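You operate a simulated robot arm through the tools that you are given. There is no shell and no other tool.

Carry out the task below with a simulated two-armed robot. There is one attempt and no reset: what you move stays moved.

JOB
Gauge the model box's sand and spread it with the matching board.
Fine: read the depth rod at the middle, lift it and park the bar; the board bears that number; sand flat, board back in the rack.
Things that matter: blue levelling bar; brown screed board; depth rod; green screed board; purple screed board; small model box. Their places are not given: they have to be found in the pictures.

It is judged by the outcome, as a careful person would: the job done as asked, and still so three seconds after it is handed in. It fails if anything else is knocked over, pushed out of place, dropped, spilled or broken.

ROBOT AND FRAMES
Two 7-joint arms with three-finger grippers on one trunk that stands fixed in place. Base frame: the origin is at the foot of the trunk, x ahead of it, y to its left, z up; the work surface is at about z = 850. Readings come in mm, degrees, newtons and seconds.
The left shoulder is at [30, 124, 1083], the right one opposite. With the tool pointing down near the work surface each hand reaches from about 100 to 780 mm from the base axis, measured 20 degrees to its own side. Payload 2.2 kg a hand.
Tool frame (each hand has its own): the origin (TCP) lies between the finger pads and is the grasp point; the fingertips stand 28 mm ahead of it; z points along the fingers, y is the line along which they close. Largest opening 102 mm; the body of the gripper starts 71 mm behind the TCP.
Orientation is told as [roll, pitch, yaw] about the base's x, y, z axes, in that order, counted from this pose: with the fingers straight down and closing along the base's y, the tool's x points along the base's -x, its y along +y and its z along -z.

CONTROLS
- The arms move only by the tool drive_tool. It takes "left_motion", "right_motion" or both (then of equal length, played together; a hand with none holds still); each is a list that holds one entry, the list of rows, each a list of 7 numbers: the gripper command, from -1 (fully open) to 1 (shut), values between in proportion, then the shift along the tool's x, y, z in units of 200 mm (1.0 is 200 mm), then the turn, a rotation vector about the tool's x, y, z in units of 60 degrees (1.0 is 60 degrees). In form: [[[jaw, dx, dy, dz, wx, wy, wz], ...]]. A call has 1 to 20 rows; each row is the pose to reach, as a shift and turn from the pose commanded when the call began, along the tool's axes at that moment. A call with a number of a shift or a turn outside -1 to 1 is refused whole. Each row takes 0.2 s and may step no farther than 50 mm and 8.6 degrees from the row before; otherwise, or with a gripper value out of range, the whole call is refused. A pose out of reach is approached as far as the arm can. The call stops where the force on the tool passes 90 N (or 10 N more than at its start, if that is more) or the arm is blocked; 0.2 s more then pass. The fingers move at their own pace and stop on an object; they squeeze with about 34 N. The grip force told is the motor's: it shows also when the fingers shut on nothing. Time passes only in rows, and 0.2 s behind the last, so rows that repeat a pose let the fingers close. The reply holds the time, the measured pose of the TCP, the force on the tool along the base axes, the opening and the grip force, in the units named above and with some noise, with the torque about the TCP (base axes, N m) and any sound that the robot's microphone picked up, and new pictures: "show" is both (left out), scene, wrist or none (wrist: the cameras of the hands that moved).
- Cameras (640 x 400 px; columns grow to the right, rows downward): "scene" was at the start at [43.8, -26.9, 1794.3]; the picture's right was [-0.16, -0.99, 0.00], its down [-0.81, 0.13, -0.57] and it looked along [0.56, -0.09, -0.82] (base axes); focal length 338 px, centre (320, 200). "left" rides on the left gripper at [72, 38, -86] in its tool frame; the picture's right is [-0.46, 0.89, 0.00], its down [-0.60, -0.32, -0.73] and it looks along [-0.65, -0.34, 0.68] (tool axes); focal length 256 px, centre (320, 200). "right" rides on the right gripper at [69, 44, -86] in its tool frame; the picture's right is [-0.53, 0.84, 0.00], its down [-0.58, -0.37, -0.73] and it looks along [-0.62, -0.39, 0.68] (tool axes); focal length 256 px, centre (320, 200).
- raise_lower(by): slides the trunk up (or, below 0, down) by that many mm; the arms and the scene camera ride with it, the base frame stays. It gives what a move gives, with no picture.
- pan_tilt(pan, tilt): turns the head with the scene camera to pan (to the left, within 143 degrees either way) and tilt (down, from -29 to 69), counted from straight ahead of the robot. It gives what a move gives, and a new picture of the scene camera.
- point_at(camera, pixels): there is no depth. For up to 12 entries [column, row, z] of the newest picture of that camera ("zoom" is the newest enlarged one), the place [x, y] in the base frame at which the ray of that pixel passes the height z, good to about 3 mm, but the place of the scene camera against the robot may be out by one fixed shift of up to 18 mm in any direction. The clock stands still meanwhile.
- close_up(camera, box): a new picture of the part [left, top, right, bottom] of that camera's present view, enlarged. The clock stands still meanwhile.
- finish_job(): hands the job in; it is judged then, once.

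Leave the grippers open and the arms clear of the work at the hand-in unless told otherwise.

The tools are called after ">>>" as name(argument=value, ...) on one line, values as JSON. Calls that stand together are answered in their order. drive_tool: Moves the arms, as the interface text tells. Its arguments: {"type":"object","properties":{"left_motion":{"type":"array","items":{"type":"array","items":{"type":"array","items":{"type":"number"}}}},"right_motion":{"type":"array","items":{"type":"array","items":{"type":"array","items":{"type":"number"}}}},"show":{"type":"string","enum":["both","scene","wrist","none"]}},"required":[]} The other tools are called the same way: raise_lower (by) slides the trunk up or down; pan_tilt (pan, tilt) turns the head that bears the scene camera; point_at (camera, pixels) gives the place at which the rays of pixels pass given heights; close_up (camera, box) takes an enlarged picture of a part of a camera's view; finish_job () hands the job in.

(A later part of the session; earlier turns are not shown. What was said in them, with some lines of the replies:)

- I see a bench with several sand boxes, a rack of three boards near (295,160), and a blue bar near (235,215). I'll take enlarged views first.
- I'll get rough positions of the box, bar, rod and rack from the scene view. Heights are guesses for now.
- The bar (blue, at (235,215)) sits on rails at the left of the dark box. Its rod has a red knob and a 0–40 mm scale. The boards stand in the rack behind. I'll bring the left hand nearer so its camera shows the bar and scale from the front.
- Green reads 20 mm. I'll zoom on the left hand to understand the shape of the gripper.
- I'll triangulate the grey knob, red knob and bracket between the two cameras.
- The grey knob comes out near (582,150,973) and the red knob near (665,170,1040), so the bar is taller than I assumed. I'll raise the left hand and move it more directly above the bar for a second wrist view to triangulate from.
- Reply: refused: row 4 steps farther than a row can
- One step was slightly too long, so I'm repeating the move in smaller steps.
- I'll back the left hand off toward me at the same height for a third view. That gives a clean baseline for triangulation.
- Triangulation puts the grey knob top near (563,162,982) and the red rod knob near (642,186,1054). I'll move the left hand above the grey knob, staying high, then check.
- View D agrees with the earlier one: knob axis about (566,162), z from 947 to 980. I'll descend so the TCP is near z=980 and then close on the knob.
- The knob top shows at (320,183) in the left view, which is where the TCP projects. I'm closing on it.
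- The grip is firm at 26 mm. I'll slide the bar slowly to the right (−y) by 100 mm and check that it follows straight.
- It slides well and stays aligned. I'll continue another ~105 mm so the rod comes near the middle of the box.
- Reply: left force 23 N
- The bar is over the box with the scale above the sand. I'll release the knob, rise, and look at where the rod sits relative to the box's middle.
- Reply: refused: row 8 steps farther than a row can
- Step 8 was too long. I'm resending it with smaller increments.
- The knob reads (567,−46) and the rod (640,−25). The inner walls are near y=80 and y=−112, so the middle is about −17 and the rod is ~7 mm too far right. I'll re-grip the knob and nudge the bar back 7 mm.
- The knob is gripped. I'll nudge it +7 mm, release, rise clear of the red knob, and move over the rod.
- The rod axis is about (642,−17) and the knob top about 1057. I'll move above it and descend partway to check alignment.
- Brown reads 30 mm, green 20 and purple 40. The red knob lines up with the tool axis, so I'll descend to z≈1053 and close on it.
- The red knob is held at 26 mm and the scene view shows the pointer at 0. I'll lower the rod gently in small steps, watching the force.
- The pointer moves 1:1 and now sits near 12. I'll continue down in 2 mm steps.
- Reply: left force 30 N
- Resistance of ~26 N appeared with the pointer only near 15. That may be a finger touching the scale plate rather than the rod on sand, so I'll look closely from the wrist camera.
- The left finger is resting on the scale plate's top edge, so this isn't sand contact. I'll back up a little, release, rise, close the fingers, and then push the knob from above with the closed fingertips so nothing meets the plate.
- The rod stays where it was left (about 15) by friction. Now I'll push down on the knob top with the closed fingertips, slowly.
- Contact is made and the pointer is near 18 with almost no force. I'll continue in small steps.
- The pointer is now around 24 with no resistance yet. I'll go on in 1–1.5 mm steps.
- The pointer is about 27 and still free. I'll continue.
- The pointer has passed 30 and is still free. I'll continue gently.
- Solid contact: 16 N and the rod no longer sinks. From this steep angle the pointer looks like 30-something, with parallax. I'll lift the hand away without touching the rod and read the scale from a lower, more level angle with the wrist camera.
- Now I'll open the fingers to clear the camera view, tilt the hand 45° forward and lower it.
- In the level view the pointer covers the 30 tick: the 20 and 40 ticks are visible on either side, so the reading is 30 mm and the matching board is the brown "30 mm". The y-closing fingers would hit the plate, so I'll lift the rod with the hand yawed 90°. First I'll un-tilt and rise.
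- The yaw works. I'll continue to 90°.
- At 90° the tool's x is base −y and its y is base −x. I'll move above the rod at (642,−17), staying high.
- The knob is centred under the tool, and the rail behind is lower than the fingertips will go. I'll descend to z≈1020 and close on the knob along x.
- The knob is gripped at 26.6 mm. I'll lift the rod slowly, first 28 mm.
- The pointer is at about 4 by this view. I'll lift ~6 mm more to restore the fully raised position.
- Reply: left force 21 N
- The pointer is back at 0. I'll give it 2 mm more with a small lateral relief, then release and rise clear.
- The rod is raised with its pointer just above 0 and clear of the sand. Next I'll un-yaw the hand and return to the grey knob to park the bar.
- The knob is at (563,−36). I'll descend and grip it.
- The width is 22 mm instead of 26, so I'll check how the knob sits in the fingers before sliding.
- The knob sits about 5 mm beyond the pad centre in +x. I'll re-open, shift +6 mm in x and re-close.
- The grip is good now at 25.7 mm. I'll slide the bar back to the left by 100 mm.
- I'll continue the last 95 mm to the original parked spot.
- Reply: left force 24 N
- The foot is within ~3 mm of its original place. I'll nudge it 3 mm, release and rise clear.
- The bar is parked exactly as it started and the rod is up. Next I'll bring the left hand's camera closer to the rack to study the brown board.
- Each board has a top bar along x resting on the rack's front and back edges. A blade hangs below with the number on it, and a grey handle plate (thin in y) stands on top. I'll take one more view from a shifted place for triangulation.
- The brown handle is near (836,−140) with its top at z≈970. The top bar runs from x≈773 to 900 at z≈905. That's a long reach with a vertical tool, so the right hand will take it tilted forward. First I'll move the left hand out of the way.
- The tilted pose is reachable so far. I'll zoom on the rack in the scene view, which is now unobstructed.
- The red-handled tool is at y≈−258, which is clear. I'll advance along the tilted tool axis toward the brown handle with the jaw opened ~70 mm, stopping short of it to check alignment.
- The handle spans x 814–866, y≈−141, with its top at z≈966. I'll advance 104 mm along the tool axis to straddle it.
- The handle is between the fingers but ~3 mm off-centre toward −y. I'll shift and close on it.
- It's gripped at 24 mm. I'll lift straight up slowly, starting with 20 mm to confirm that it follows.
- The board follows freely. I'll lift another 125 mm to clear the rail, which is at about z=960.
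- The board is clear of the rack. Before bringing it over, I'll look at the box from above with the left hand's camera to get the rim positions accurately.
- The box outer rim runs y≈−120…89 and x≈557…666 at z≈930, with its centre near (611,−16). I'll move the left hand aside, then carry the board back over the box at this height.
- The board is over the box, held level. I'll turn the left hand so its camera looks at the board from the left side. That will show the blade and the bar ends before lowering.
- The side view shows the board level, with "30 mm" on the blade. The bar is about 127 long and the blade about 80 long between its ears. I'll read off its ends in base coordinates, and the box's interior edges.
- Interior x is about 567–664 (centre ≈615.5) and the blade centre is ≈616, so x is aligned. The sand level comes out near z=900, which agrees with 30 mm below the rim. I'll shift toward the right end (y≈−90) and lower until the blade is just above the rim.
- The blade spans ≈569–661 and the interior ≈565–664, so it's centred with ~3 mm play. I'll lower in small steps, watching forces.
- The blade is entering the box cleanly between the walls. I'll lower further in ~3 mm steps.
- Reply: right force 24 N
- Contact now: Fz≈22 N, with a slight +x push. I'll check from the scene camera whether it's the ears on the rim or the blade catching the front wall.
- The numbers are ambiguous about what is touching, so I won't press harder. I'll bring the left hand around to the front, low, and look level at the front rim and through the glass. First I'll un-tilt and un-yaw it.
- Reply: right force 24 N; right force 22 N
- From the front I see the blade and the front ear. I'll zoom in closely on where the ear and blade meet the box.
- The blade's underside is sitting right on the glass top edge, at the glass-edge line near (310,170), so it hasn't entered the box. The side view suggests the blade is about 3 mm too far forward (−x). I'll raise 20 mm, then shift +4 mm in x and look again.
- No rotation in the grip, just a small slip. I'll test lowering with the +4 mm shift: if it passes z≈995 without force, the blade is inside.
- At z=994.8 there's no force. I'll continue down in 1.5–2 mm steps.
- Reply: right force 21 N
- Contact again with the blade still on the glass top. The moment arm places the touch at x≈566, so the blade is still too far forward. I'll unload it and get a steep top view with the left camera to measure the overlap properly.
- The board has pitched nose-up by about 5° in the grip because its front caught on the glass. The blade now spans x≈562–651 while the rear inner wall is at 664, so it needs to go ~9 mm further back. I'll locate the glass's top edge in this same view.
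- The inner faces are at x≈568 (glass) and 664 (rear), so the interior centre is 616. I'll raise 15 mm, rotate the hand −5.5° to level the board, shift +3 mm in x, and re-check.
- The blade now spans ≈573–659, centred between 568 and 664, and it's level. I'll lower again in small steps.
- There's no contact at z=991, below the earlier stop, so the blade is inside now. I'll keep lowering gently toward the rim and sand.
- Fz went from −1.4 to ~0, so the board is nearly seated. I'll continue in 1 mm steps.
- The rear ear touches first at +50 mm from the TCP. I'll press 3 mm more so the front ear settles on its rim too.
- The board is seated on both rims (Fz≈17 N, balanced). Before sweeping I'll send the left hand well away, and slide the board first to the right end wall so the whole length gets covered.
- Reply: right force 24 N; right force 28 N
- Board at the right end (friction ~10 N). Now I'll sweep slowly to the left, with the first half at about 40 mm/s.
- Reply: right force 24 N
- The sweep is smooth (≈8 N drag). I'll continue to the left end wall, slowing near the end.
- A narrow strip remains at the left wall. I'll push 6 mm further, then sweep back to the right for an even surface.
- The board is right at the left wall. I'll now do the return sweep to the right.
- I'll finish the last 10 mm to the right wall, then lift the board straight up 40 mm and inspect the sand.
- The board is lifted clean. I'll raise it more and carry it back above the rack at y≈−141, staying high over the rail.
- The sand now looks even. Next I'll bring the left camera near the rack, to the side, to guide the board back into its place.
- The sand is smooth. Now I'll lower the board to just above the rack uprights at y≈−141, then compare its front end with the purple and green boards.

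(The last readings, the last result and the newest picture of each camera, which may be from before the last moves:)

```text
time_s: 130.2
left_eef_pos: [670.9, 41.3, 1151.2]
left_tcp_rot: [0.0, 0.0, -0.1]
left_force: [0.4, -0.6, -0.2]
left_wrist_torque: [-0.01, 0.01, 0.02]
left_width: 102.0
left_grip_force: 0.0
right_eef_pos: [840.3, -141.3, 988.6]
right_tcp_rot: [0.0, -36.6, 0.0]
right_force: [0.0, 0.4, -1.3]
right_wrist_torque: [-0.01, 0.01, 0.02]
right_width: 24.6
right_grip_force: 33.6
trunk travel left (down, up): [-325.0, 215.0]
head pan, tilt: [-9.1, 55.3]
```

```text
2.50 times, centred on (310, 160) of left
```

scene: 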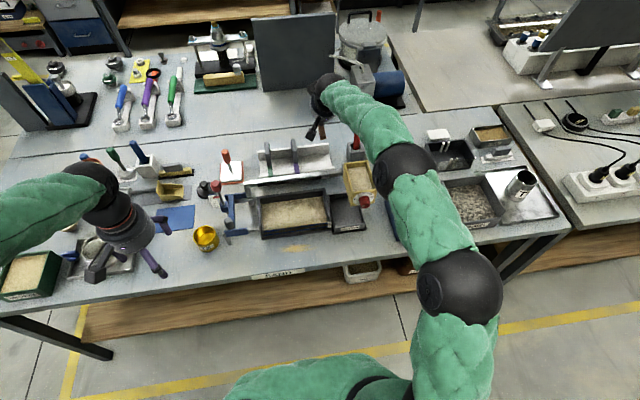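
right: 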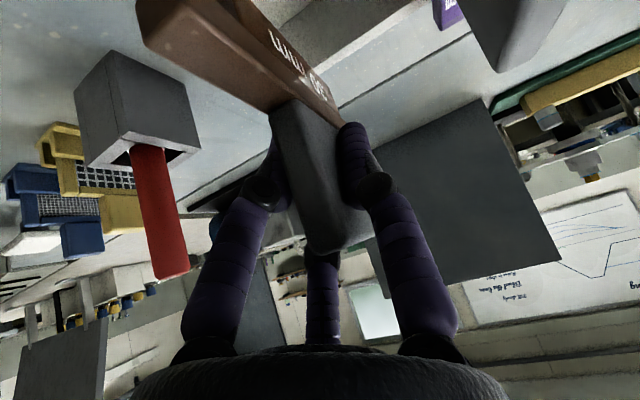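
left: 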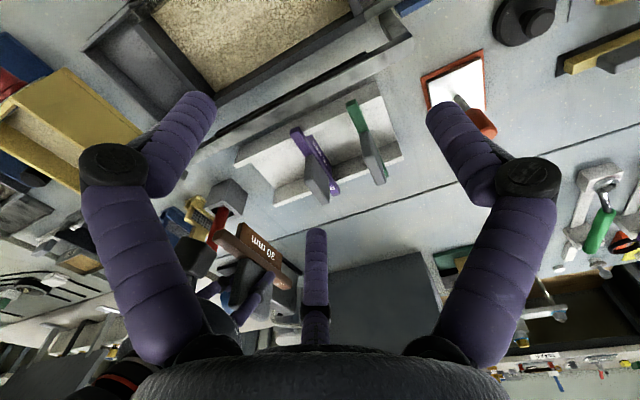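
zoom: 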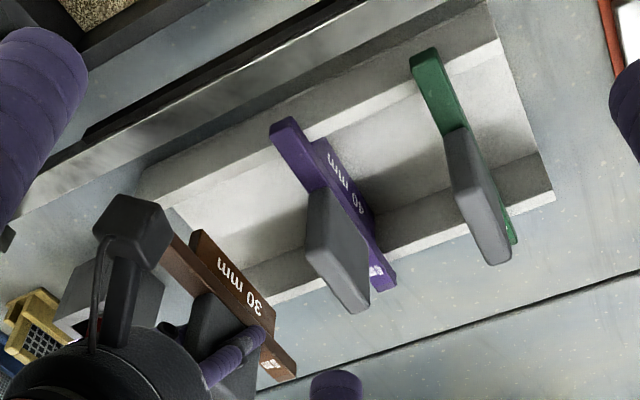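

>>> close_up(camera="left", box=[240, 100, 350, 210])

>>> close_up(camera="left", box=[230, 140, 330, 240])

```text
3.64 times, centred on (295, 155) of left
```

zoom: 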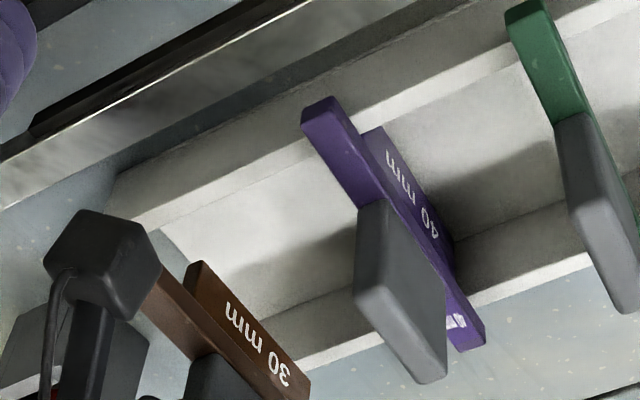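

```text
4.00 times, centred on (280, 190) of left
```

zoom: 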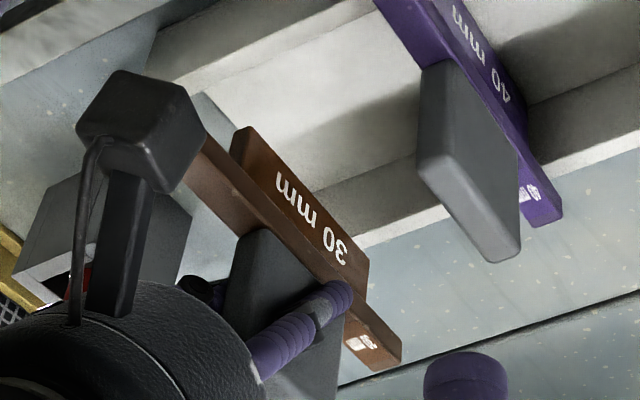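

>>> point_at(camera="zoom", pixels=[[562, 212, 910], [562, 212, 925], [401, 350, 955], [401, 350, 970], [237, 132, 924], [237, 132, 930], [368, 262, 924], [368, 262, 930], [367, 296, 954], [365, 245, 912], [235, 133, 912], [640, 145, 912]])

```text
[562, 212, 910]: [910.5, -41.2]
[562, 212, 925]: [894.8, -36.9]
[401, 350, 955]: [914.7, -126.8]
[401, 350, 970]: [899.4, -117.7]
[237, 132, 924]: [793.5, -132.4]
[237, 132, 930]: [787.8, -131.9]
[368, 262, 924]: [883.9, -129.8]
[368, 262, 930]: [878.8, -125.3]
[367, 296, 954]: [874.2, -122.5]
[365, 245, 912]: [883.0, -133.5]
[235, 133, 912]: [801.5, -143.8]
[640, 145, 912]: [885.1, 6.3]
```

>>> close_up(camera="left", box=[240, 110, 310, 180])

>>> close_up(camera="left", box=[280, 150, 350, 220])

```text
5.71 times, centred on (275, 145) of left
```

zoom: 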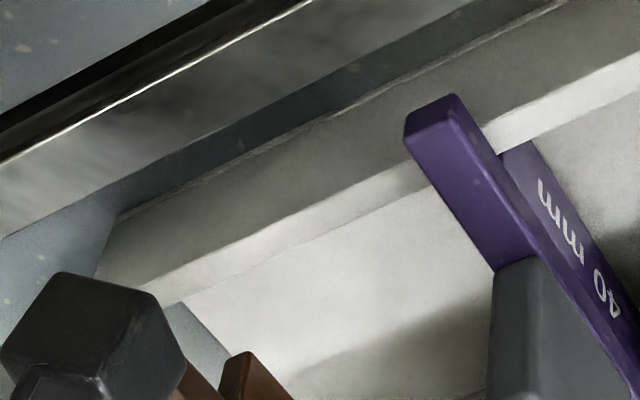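

```text
5.71 times, centred on (315, 185) of left
```

zoom: 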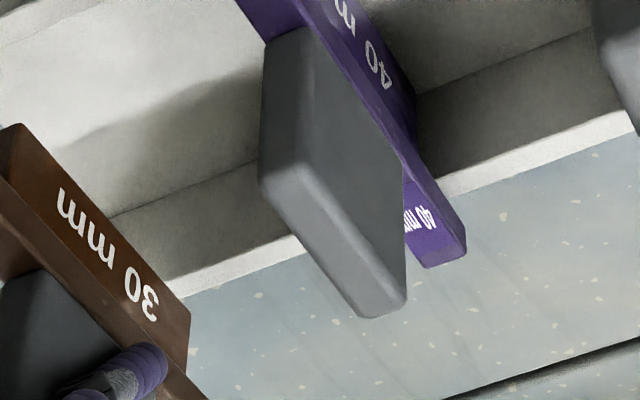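

>>> point_at(camera="left", pixels=[[271.5, 148.9, 912], [271.5, 152, 912], [271.5, 148.9, 905], [271.5, 152, 905], [343, 180.1, 912], [343, 183.3, 912], [343, 180.1, 905], [343, 183.3, 905], [306.5, 135.2, 912], [292, 168.5, 924]])

```text
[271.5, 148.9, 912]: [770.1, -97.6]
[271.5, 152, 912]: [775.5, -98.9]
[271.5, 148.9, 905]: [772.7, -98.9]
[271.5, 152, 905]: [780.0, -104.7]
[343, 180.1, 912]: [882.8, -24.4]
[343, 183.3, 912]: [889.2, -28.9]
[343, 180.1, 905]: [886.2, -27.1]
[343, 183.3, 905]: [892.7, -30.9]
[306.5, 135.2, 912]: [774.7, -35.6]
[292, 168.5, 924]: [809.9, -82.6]
```

The rack uprights' tops are at x≈771–778 and 884–891. The blade (now ≈793–884) should be centred at ≈831, so I'll shift −6 mm in x and lower in small steps, watching force.

>>> drive_tool(right_motion=[[[1, 0.012, 0, -0.009, 0, 0, 0], [1, 0.024, 0, -0.018, 0, 0, 0], [1, 0.039, 0, 0.002, 0, 0, 0], [1, 0.054, 0, 0.022, 0, 0, 0], [1, 0.066, 0, 0.038, 0, 0, 0], [1, 0.078, 0, 0.054, 0, 0, 0], [1, 0.078, 0, 0.054, 0, 0, 0]]], show="none")

>>> close_up(camera="left", box=[220, 100, 350, 230])

```text
time_s: 131.8
left_eef_pos: [669.6, 41.9, 1150.9]
left_tcp_rot: [-0.1, 0.0, 0.0]
left_force: [0.4, 0.7, -0.1]
left_wrist_torque: [-0.03, 0.03, 0.01]
left_width: 102.1
left_grip_force: 0.0
right_eef_pos: [832.1, -141.1, 970.2]
right_tcp_rot: [0.1, -36.6, 0.0]
right_force: [-0.3, -0.4, -1.6]
right_wrist_torque: [0.03, 0.0, 0.0]
right_width: 24.5
right_grip_force: 33.5
trunk travel left (down, up): [-325.0, 215.0]
head pan, tilt: [-9.1, 55.3]
```

```text
3.08 times, centred on (285, 165) of left
```

zoom: 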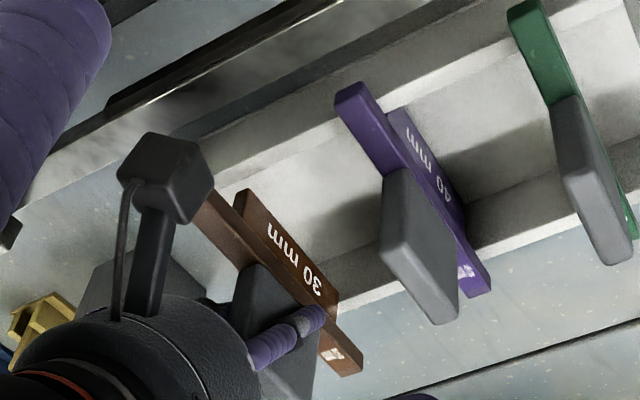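

>>> point_at(camera="zoom", pixels=[[240, 193, 906], [240, 193, 915], [338, 293, 906], [338, 293, 915], [362, 375, 950], [490, 292, 912], [345, 325, 936]])

>>> close_up(camera="left", box=[250, 150, 310, 210])

```text
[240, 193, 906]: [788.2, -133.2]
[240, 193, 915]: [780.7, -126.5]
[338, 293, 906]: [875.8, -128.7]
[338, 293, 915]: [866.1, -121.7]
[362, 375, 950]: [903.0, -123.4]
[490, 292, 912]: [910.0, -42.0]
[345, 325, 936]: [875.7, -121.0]
```

```text
6.67 times, centred on (280, 180) of left
```

zoom: 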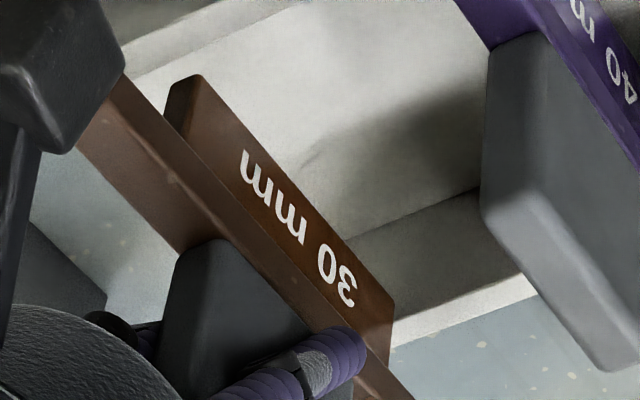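

The blade is at ≈788–876, comfortably between the uprights. I'll continue lowering toward the seat.

>>> drive_tool(right_motion=[[[1, 0.009, 0, 0.012, 0, 0, 0], [1, 0.018, 0, 0.024, 0, 0, 0], [1, 0.027, 0, 0.036, 0, 0, 0], [1, 0.036, 0, 0.0485, 0, 0, 0], [1, 0.045, 0, 0.0605, 0, 0, 0], [1, 0.045, 0, 0.0605, 0, 0, 0]]], show="none")

>>> close_up(camera="left", box=[220, 100, 350, 230])

```text
time_s: 133.2
left_eef_pos: [670.5, 40.0, 1151.5]
left_tcp_rot: [0.0, -0.1, -0.1]
left_force: [-0.2, -0.3, 0.9]
left_wrist_torque: [0.02, -0.02, 0.01]
left_width: 102.1
left_grip_force: 0.0
right_eef_pos: [831.3, -141.4, 956.2]
right_tcp_rot: [0.1, -36.5, 0.1]
right_force: [-0.5, 0.0, -0.5]
right_wrist_torque: [0.0, 0.0, 0.06]
right_width: 24.8
right_grip_force: 33.9
trunk travel left (down, up): [-325.0, 215.0]
head pan, tilt: [-9.1, 55.3]
```

```text
3.08 times, centred on (285, 165) of left
```

zoom: 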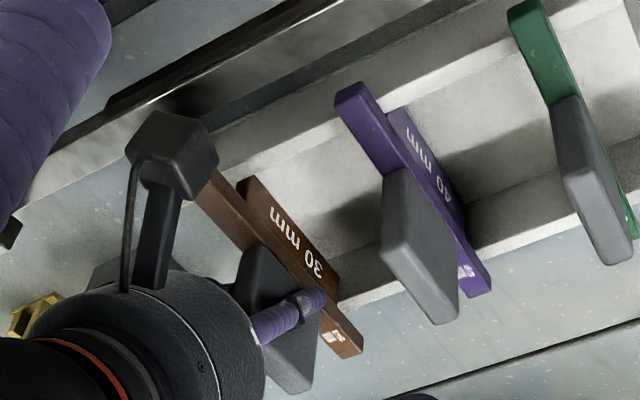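

>>> drive_tool(right_motion=[[[1, 0.0059, 0, 0.008, 0, 0, 0], [1, 0.0119, 0, 0.0161, 0, 0, 0], [1, 0.0179, 0, 0.0241, 0, 0, 0], [1, 0.0238, 0, 0.0322, 0, 0, 0], [1, 0.0238, 0, 0.0322, 0, 0, 0]]], show="none")

>>> close_up(camera="left", box=[220, 100, 350, 230])

```text
time_s: 134.4
left_eef_pos: [668.3, 41.6, 1151.8]
left_tcp_rot: [-0.1, -0.1, 0.0]
left_force: [0.0, 0.2, 0.4]
left_wrist_torque: [0.0, 0.01, 0.02]
left_width: 101.9
left_grip_force: 0.0
right_eef_pos: [833.0, -141.7, 953.0]
right_tcp_rot: [0.1, -37.0, -0.1]
right_force: [2.3, 1.3, 14.0]
right_wrist_torque: [0.57, 1.79, -0.15]
right_width: 24.4
right_grip_force: 34.4
trunk travel left (down, up): [-325.0, 215.0]
head pan, tilt: [-9.1, 55.3]
```

```text
3.08 times, centred on (285, 165) of left
```

zoom: 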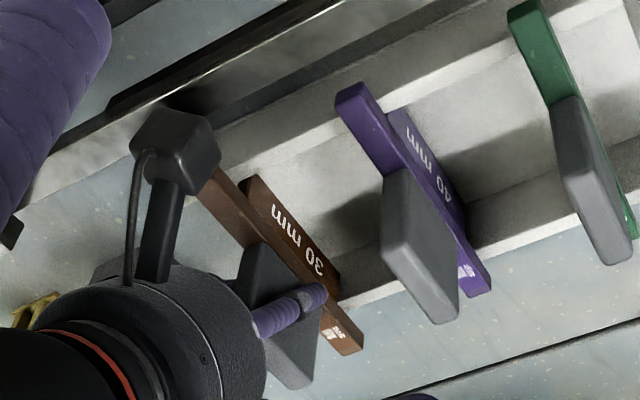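

The contact torque points to a spot ~128 mm in front of the TCP. That is the hand's camera housing touching the rail, not the board. I'll back up 8 mm and rotate the hand back to −30° to lift the camera away (the board then tips slightly rear-down), shifting +4 mm to keep the blade centred.

>>> drive_tool(right_motion=[[[1, -0.012, 0, -0.016, 0, 0, 0], [1, -0.024, 0, -0.032, 0, 0, 0], [1, -0.03, 0, -0.028, 0, 0.04, 0], [1, -0.035, 0, -0.024, 0, 0.08, 0], [1, -0.04, 0, -0.02, 0, 0.11, 0], [1, -0.04, 0, -0.02, 0, 0.11, 0]]], show="none")

>>> close_up(camera="left", box=[220, 100, 350, 230])

```text
time_s: 135.8
left_eef_pos: [670.3, 40.9, 1151.9]
left_tcp_rot: [0.1, 0.0, 0.0]
left_force: [0.1, 0.3, 0.6]
left_wrist_torque: [-0.02, -0.01, 0.05]
left_width: 102.1
left_grip_force: 0.1
right_eef_pos: [837.3, -141.4, 956.7]
right_tcp_rot: [0.1, -30.1, 0.1]
right_force: [-0.5, 0.2, -0.4]
right_wrist_torque: [-0.02, 0.01, 0.01]
right_width: 24.5
right_grip_force: 33.6
trunk travel left (down, up): [-325.0, 215.0]
head pan, tilt: [-9.1, 55.3]
```

```text
3.08 times, centred on (285, 165) of left
```

zoom: 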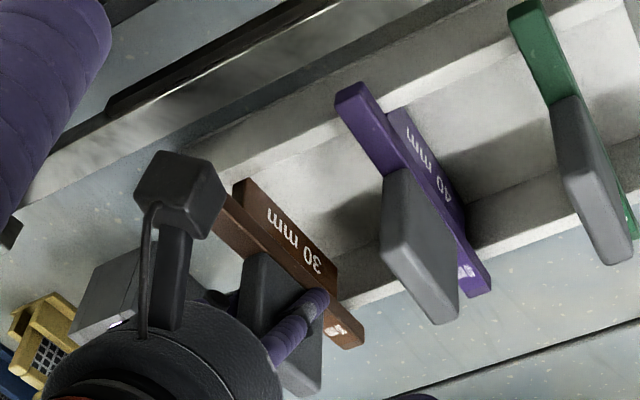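

All clear. Now I'll lower in 2 mm steps at −30°, expecting the rear ear to touch first.

>>> drive_tool(right_motion=[[[1, 0.005, 0, 0.00866, 0, 0, 0], [1, 0.01, 0, 0.0173, 0, 0, 0], [1, 0.015, 0, 0.026, 0, 0, 0], [1, 0.015, 0, 0.026, 0, 0, 0]]], show="none")

>>> drive_tool(right_motion=[[[1, 0.005, 0, 0.00866, 0, 0, 0], [1, 0.01, 0, 0.0173, 0, 0, 0], [1, 0.01, 0, 0.0173, 0, 0, 0]]], show="none")

>>> close_up(camera="left", box=[220, 100, 350, 230])

```text
time_s: 136.8
left_eef_pos: [669.8, 41.4, 1151.2]
left_tcp_rot: [-0.1, 0.0, 0.0]
left_force: [-0.7, 0.1, -0.3]
left_wrist_torque: [0.01, 0.0, 0.0]
left_width: 102.0
left_grip_force: 0.0
right_eef_pos: [837.3, -140.1, 950.7]
right_tcp_rot: [0.1, -30.0, 0.0]
right_force: [0.3, 1.1, -1.2]
right_wrist_torque: [-0.04, 0.01, 0.0]
right_width: 24.5
right_grip_force: 33.9
trunk travel left (down, up): [-325.0, 215.0]
head pan, tilt: [-9.1, 55.3]
```

```text
time_s: 137.6
left_eef_pos: [668.9, 40.9, 1151.9]
left_tcp_rot: [0.0, 0.0, -0.1]
left_force: [0.2, 0.1, -0.6]
left_wrist_torque: [0.02, 0.04, 0.02]
left_width: 102.0
left_grip_force: 0.0
right_eef_pos: [836.2, -140.5, 950.0]
right_tcp_rot: [0.2, -30.3, 0.0]
right_force: [3.3, -1.3, 5.7]
right_wrist_torque: [0.02, -0.59, -0.04]
right_width: 24.4
right_grip_force: 33.5
trunk travel left (down, up): [-325.0, 215.0]
head pan, tilt: [-9.1, 55.3]
```

```text
3.08 times, centred on (285, 165) of left
```

zoom: 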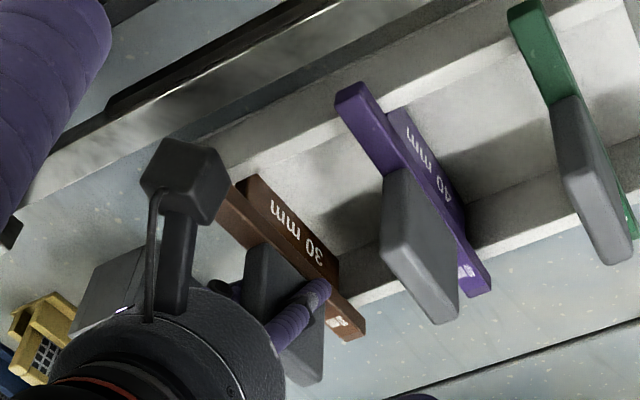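

The rear ear is on the rack. I'll keep pressing down gently so the board levels in the grip until the front ear seats.

>>> drive_tool(right_motion=[[[1, 0.005, 0, 0.00866, 0, 0, 0], [1, 0.01, 0, 0.0173, 0, 0, 0], [1, 0.015, 0, 0.026, 0, 0, 0], [1, 0.015, 0, 0.026, 0, 0, 0]]], show="none")

>>> close_up(camera="left", box=[220, 100, 350, 230])

```text
time_s: 138.6
left_eef_pos: [668.0, 41.6, 1151.8]
left_tcp_rot: [0.0, -0.1, 0.0]
left_force: [-0.1, 0.6, -1.0]
left_wrist_torque: [-0.01, 0.0, 0.01]
left_width: 102.1
left_grip_force: 0.1
right_eef_pos: [836.0, -140.1, 943.2]
right_tcp_rot: [-0.1, -30.3, -0.1]
right_force: [-0.6, -1.0, 19.9]
right_wrist_torque: [0.08, -1.28, -0.09]
right_width: 24.5
right_grip_force: 33.8
trunk travel left (down, up): [-325.0, 215.0]
head pan, tilt: [-9.1, 55.3]
```

```text
3.08 times, centred on (285, 165) of left
```

zoom: 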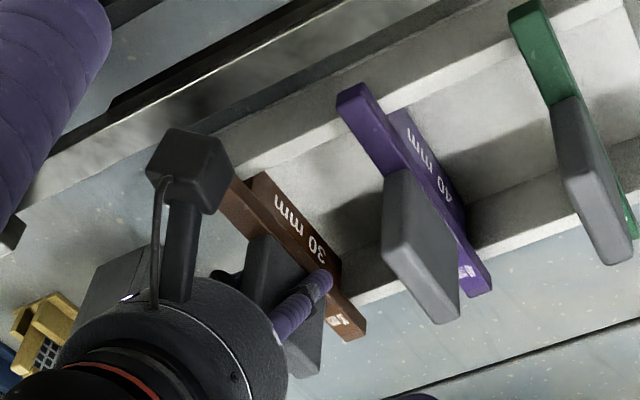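

>>> drive_tool(right_motion=[[[1, 0.005, 0, 0.00866, 0, 0, 0], [1, 0.01, 0, 0.0173, 0, 0, 0], [1, 0.01, 0, 0.0173, 0, 0, 0], [1, 0.01, 0, 0.0173, 0, 0, 0]]], show="wrist")

>>> close_up(camera="left", box=[220, 100, 350, 230])

>>> close_up(camera="scene", box=[240, 120, 400, 220])

```text
time_s: 139.6
left_eef_pos: [667.5, 41.4, 1151.9]
left_tcp_rot: [0.0, -0.1, 0.0]
left_force: [0.1, -0.7, 0.2]
left_wrist_torque: [0.01, -0.01, -0.01]
left_width: 102.0
left_grip_force: 0.0
right_eef_pos: [835.7, -140.7, 939.1]
right_tcp_rot: [0.0, -30.3, 0.0]
right_force: [-4.7, -1.7, 25.5]
right_wrist_torque: [0.18, 0.01, -0.14]
right_width: 24.6
right_grip_force: 33.9
trunk travel left (down, up): [-325.0, 215.0]
head pan, tilt: [-9.1, 55.3]
```

right: 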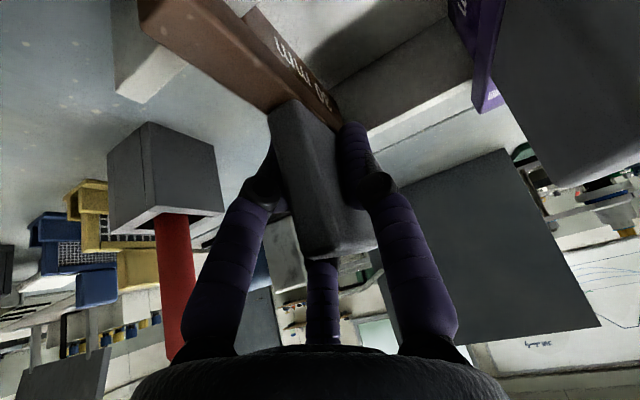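

```text
3.08 times, centred on (285, 165) of left
```

zoom: 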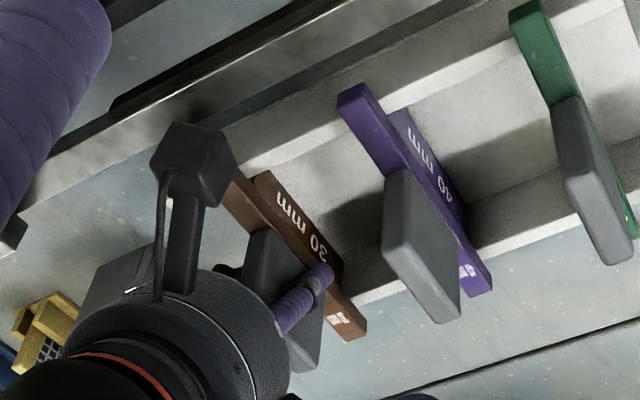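

```text
4.00 times, centred on (320, 170) of scene
```

zoom: 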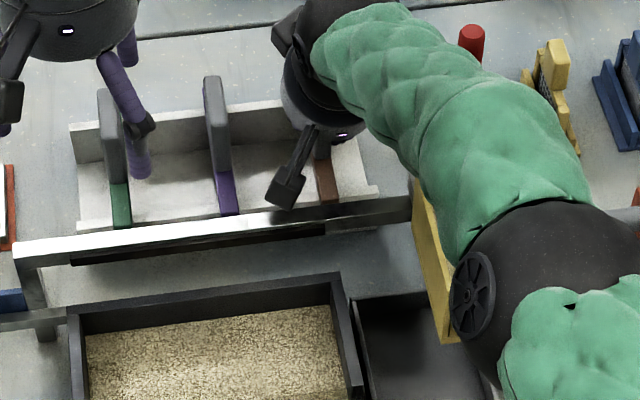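

The torque is now balanced. I'll check in the right wrist view whether the board is level like it was when I first gripped it.

>>> close_up(camera="right", box=[220, 40, 420, 240])

>>> close_up(camera="left", box=[260, 140, 340, 220])

>>> close_up(camera="scene", box=[290, 140, 350, 190])

```text
2.00 times, centred on (320, 140) of right
```

zoom: 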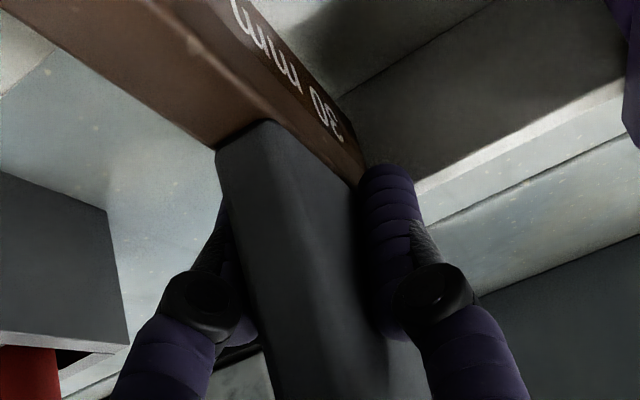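

```text
5.00 times, centred on (300, 180) of left
```

zoom: 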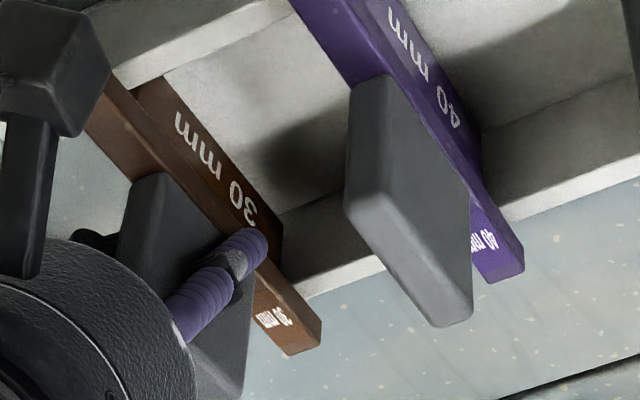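

```text
8.00 times, centred on (320, 165) of scene
```

zoom: 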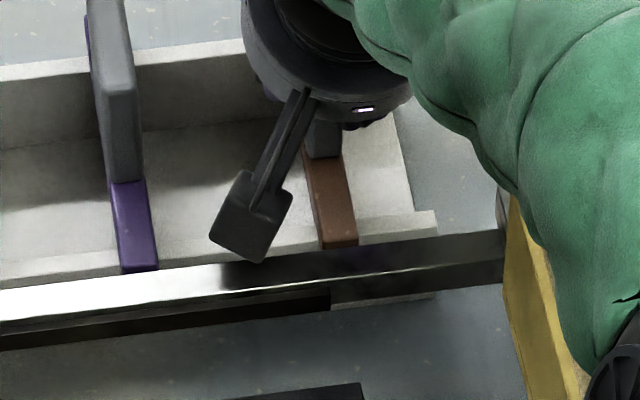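

The front end is back at its original place in the scene picture, within about one pixel, and both ears carry load. I'll unload the press slightly, open the fingers to 70 mm, and retreat along the tool axis.

>>> drive_tool(right_motion=[[[1, -0.005, 0, -0.00866, 0, 0, 0], [1, -0.01, 0, -0.0173, 0, 0, 0], [1, -0.01, 0, -0.0173, 0, 0, 0]]], show="none")

>>> drive_tool(right_motion=[[[0.4, 0, 0, 0, 0, 0, 0], [0.0, 0, 0, 0, 0, 0, 0], [-0.4, 0, 0, 0, 0, 0, 0], [-0.4, 0, 0, 0, 0, 0, 0]]], show="none")

>>> close_up(camera="left", box=[220, 100, 350, 230])

>>> close_up(camera="right", box=[220, 40, 420, 240])

```text
time_s: 140.4
left_eef_pos: [667.5, 40.6, 1150.9]
left_tcp_rot: [0.0, 0.0, -0.1]
left_force: [-0.3, 0.0, -0.2]
left_wrist_torque: [0.0, 0.03, 0.0]
left_width: 102.2
left_grip_force: 0.0
right_eef_pos: [836.2, -140.3, 939.9]
right_tcp_rot: [0.2, -29.8, 0.0]
right_force: [2.6, -3.3, 8.9]
right_wrist_torque: [-0.05, -0.62, -0.2]
right_width: 24.3
right_grip_force: 33.8
trunk travel left (down, up): [-325.0, 215.0]
head pan, tilt: [-9.1, 55.3]
```

```text
time_s: 141.4
left_eef_pos: [670.2, 42.6, 1151.1]
left_tcp_rot: [0.0, 0.0, -0.1]
left_force: [0.2, 0.4, -0.1]
left_wrist_torque: [-0.01, -0.03, 0.01]
left_width: 101.8
left_grip_force: 0.1
right_eef_pos: [837.8, -141.1, 940.8]
right_tcp_rot: [0.1, -30.0, 0.0]
right_force: [-0.2, 0.2, -0.3]
right_wrist_torque: [-0.01, 0.01, -0.02]
right_width: 71.4
right_grip_force: 0.0
trunk travel left (down, up): [-325.0, 215.0]
head pan, tilt: [-9.1, 55.3]
```

```text
3.08 times, centred on (285, 165) of left
```

zoom: 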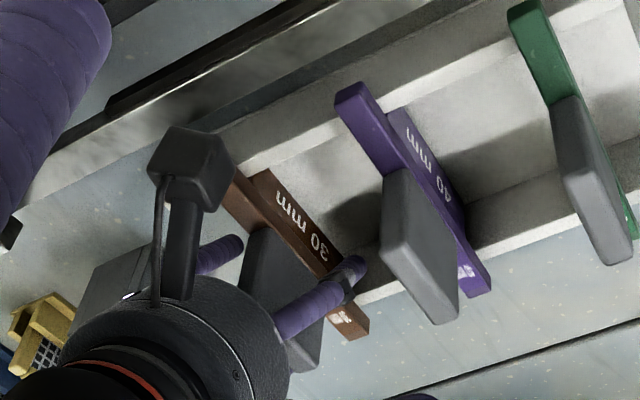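

```text
2.00 times, centred on (320, 140) of right
```

zoom: 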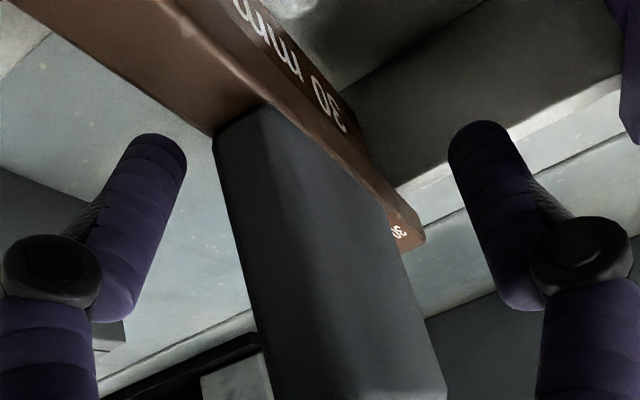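

Released and the board stands. I'll retreat straight back along the tool axis.

>>> drive_tool(right_motion=[[[-0.4, 0, 0, -0.08, 0, 0, 0], [-0.4, 0, 0, -0.2, 0, 0, 0], [-0.4, 0, 0, -0.4, 0, 0, 0], [-0.4, 0, 0, -0.6, 0, 0, 0], [-0.4, 0, 0, -0.8, 0, 0, 0], [-0.4, 0, 0, -1.0, 0, 0, 0], [-0.4, 0, 0, -1.0, 0, 0, 0]]], show="both")

>>> close_up(camera="left", box=[220, 80, 400, 230])

>>> close_up(camera="scene", box=[240, 120, 400, 220])

```text
time_s: 143.0
left_eef_pos: [669.3, 41.5, 1151.0]
left_tcp_rot: [0.0, 0.0, -0.1]
left_force: [0.4, 0.7, -0.6]
left_wrist_torque: [0.03, 0.03, -0.01]
left_width: 101.9
left_grip_force: 0.0
right_eef_pos: [738.2, -141.0, 1114.9]
right_tcp_rot: [0.1, -29.9, -0.1]
right_force: [0.2, 0.3, -0.4]
right_wrist_torque: [-0.02, -0.01, 0.0]
right_width: 71.4
right_grip_force: 0.1
trunk travel left (down, up): [-325.0, 215.0]
head pan, tilt: [-9.1, 55.3]
```

scene: 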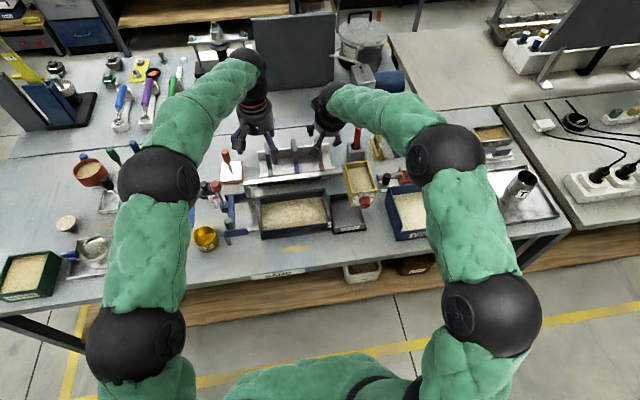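
right: 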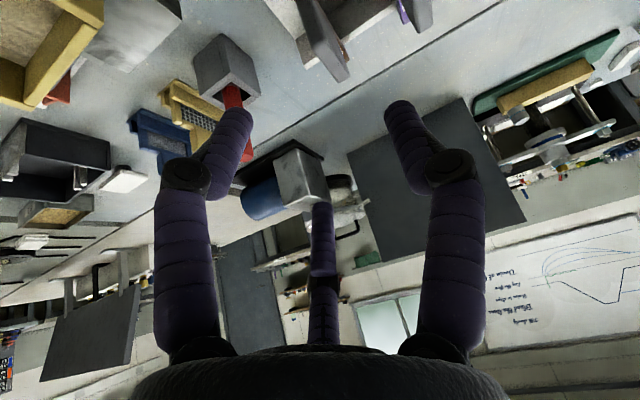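

```text
2.67 times, centred on (310, 155) of left
```

zoom: 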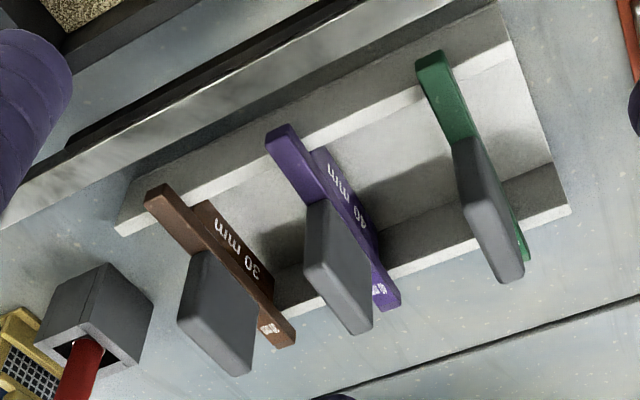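

```text
4.00 times, centred on (320, 170) of scene
```

zoom: 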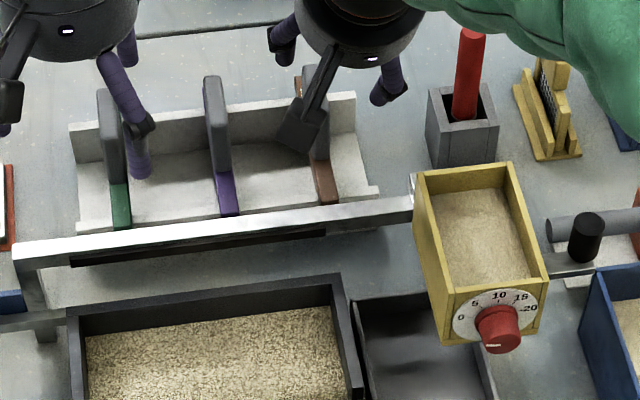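

The brown board sits in the rack in line with the others, as at the start. Now I'll bring both arms back to their clear starting poses with the grippers open.

>>> drive_tool(right_motion=[[[-0.6, 0.055, -0.03, -0.15, 0, 0.08, 0], [-0.8, 0.11, -0.07, -0.31, 0, 0.17, 0], [-1, 0.165, -0.12, -0.47, 0, 0.26, 0], [-1, 0.22, -0.16, -0.63, 0, 0.35, 0], [-1, 0.275, -0.21, -0.79, 0, 0.43, 0], [-1, 0.325, -0.25, -0.94, 0, 0.5, 0], [-1, 0.325, -0.25, -0.94, 0, 0.5, 0]]], left_motion=[[[-1, 0.03, 0.1, -0.1, 0, 0, 0], [-1, 0.06, 0.28, -0.2, 0, 0, 0], [-1, 0.09, 0.47, -0.28, 0, 0, 0], [-1, 0.12, 0.66, -0.34, 0, 0, 0], [-1, 0.15, 0.85, -0.38, 0, 0, 0], [-1, 0.18, 1.0, -0.4, 0, 0, 0], [-1, 0.18, 1.0, -0.4, 0, 0, 0]]], show="none")

>>> drive_tool(right_motion=[[[-1, 0.13, -0.1, 0, 0, 0, 0], [-1, 0.28, -0.19, 0, 0, 0, 0], [-1, 0.4, -0.24, 0, 0, 0, 0], [-1, 0.4, -0.24, 0, 0, 0, 0]]], show="both")

>>> close_up(camera="scene", box=[190, 120, 390, 250])

>>> close_up(camera="scene", box=[200, 170, 340, 250])

```text
time_s: 144.6
left_eef_pos: [630.5, 242.1, 1236.3]
left_tcp_rot: [0.0, 0.2, 0.0]
left_force: [-0.2, -0.2, 0.0]
left_wrist_torque: [0.03, -0.03, 0.0]
left_width: 101.8
left_grip_force: 0.0
right_eef_pos: [589.6, -192.6, 1241.4]
right_tcp_rot: [0.1, -0.1, 0.1]
right_force: [-0.1, 0.3, -0.5]
right_wrist_torque: [0.02, 0.0, 0.0]
right_width: 102.1
right_grip_force: 0.1
trunk travel left (down, up): [-325.0, 215.0]
head pan, tilt: [-9.1, 55.3]
```

```text
time_s: 145.6
left_eef_pos: [629.5, 243.2, 1236.1]
left_tcp_rot: [0.0, -0.2, -0.1]
left_force: [0.5, -0.4, -0.1]
left_wrist_torque: [0.02, 0.02, 0.0]
left_width: 102.2
left_grip_force: 0.1
right_eef_pos: [507.7, -240.2, 1241.9]
right_tcp_rot: [0.0, 0.0, 0.1]
right_force: [0.6, -0.2, -0.6]
right_wrist_torque: [0.04, 0.02, -0.01]
right_width: 101.9
right_grip_force: 0.1
trunk travel left (down, up): [-325.0, 215.0]
head pan, tilt: [-9.1, 55.3]
```

scene: 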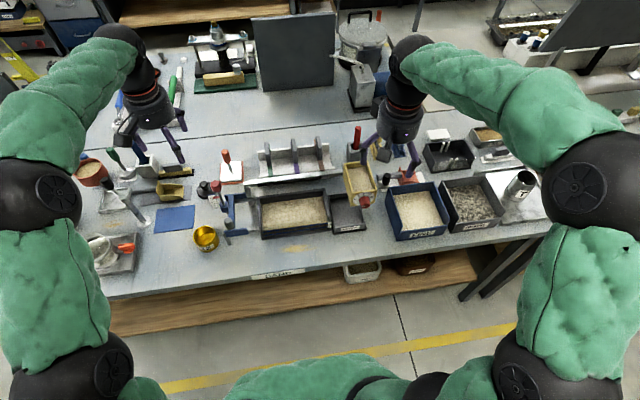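
right: 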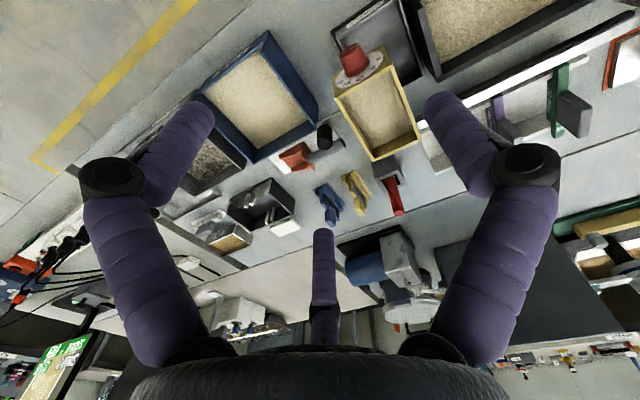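

```text
3.08 times, centred on (290, 185) of scene
```

zoom: 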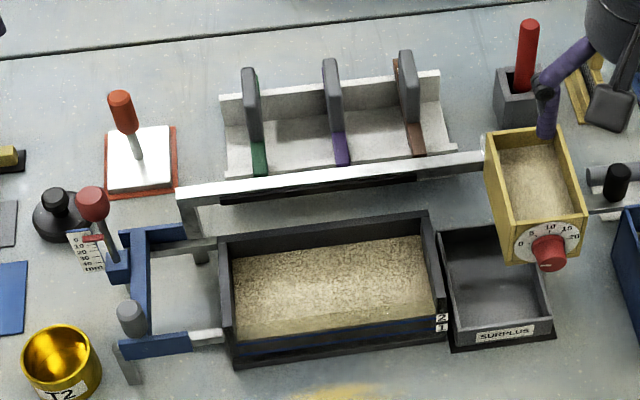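

```text
4.57 times, centred on (270, 210) of scene
```

zoom: 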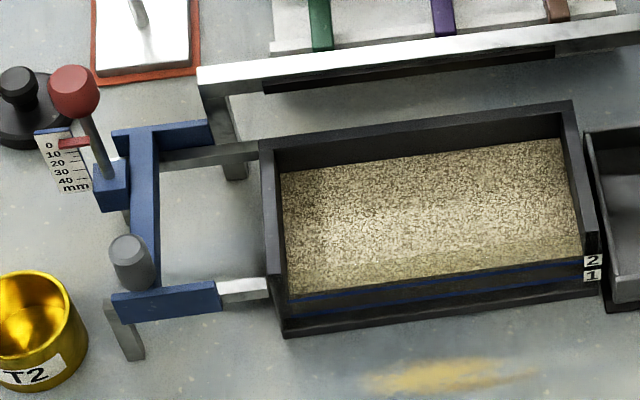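

Final check:
- **Bar:** parked where it started, with the rod up and its pointer at 0.
- **Sand:** even from wall to wall.
- **Board:** the brown 30 mm board is in the rack, level with the others.
- **Surroundings:** nothing else was disturbed, both grippers are open and the arms are clear.

Handing in.

>>> finish_job()

```text
The job is handed in.
```

The job is done and handed in. The depth rod read 30 mm at the middle of the box, so I used the brown "30 mm" board.

- **Bar and rod:** The rod is lifted to 0 and the blue bar is back where it was parked.
- **Sand:** I swept the board right to left and back. The sand looks flat from wall to wall in the last pictures. I did not gauge it a second time.
- **Board:** The brown board is back in the rack, in line with the other two. It sits roughly 5 mm left of where it was at first.
- **Contacts on the way:**
  - A finger rested on the scale plate while I was lowering the rod.
  - The board caught the top edge of the glass twice before it went in.
  - The right hand's camera touched the rail behind the box as I put the board back.
  - All of these were light (under about 30 N), and nothing looks moved or damaged in the pictures.

Both arms are back near their starting positions with the grippers open.
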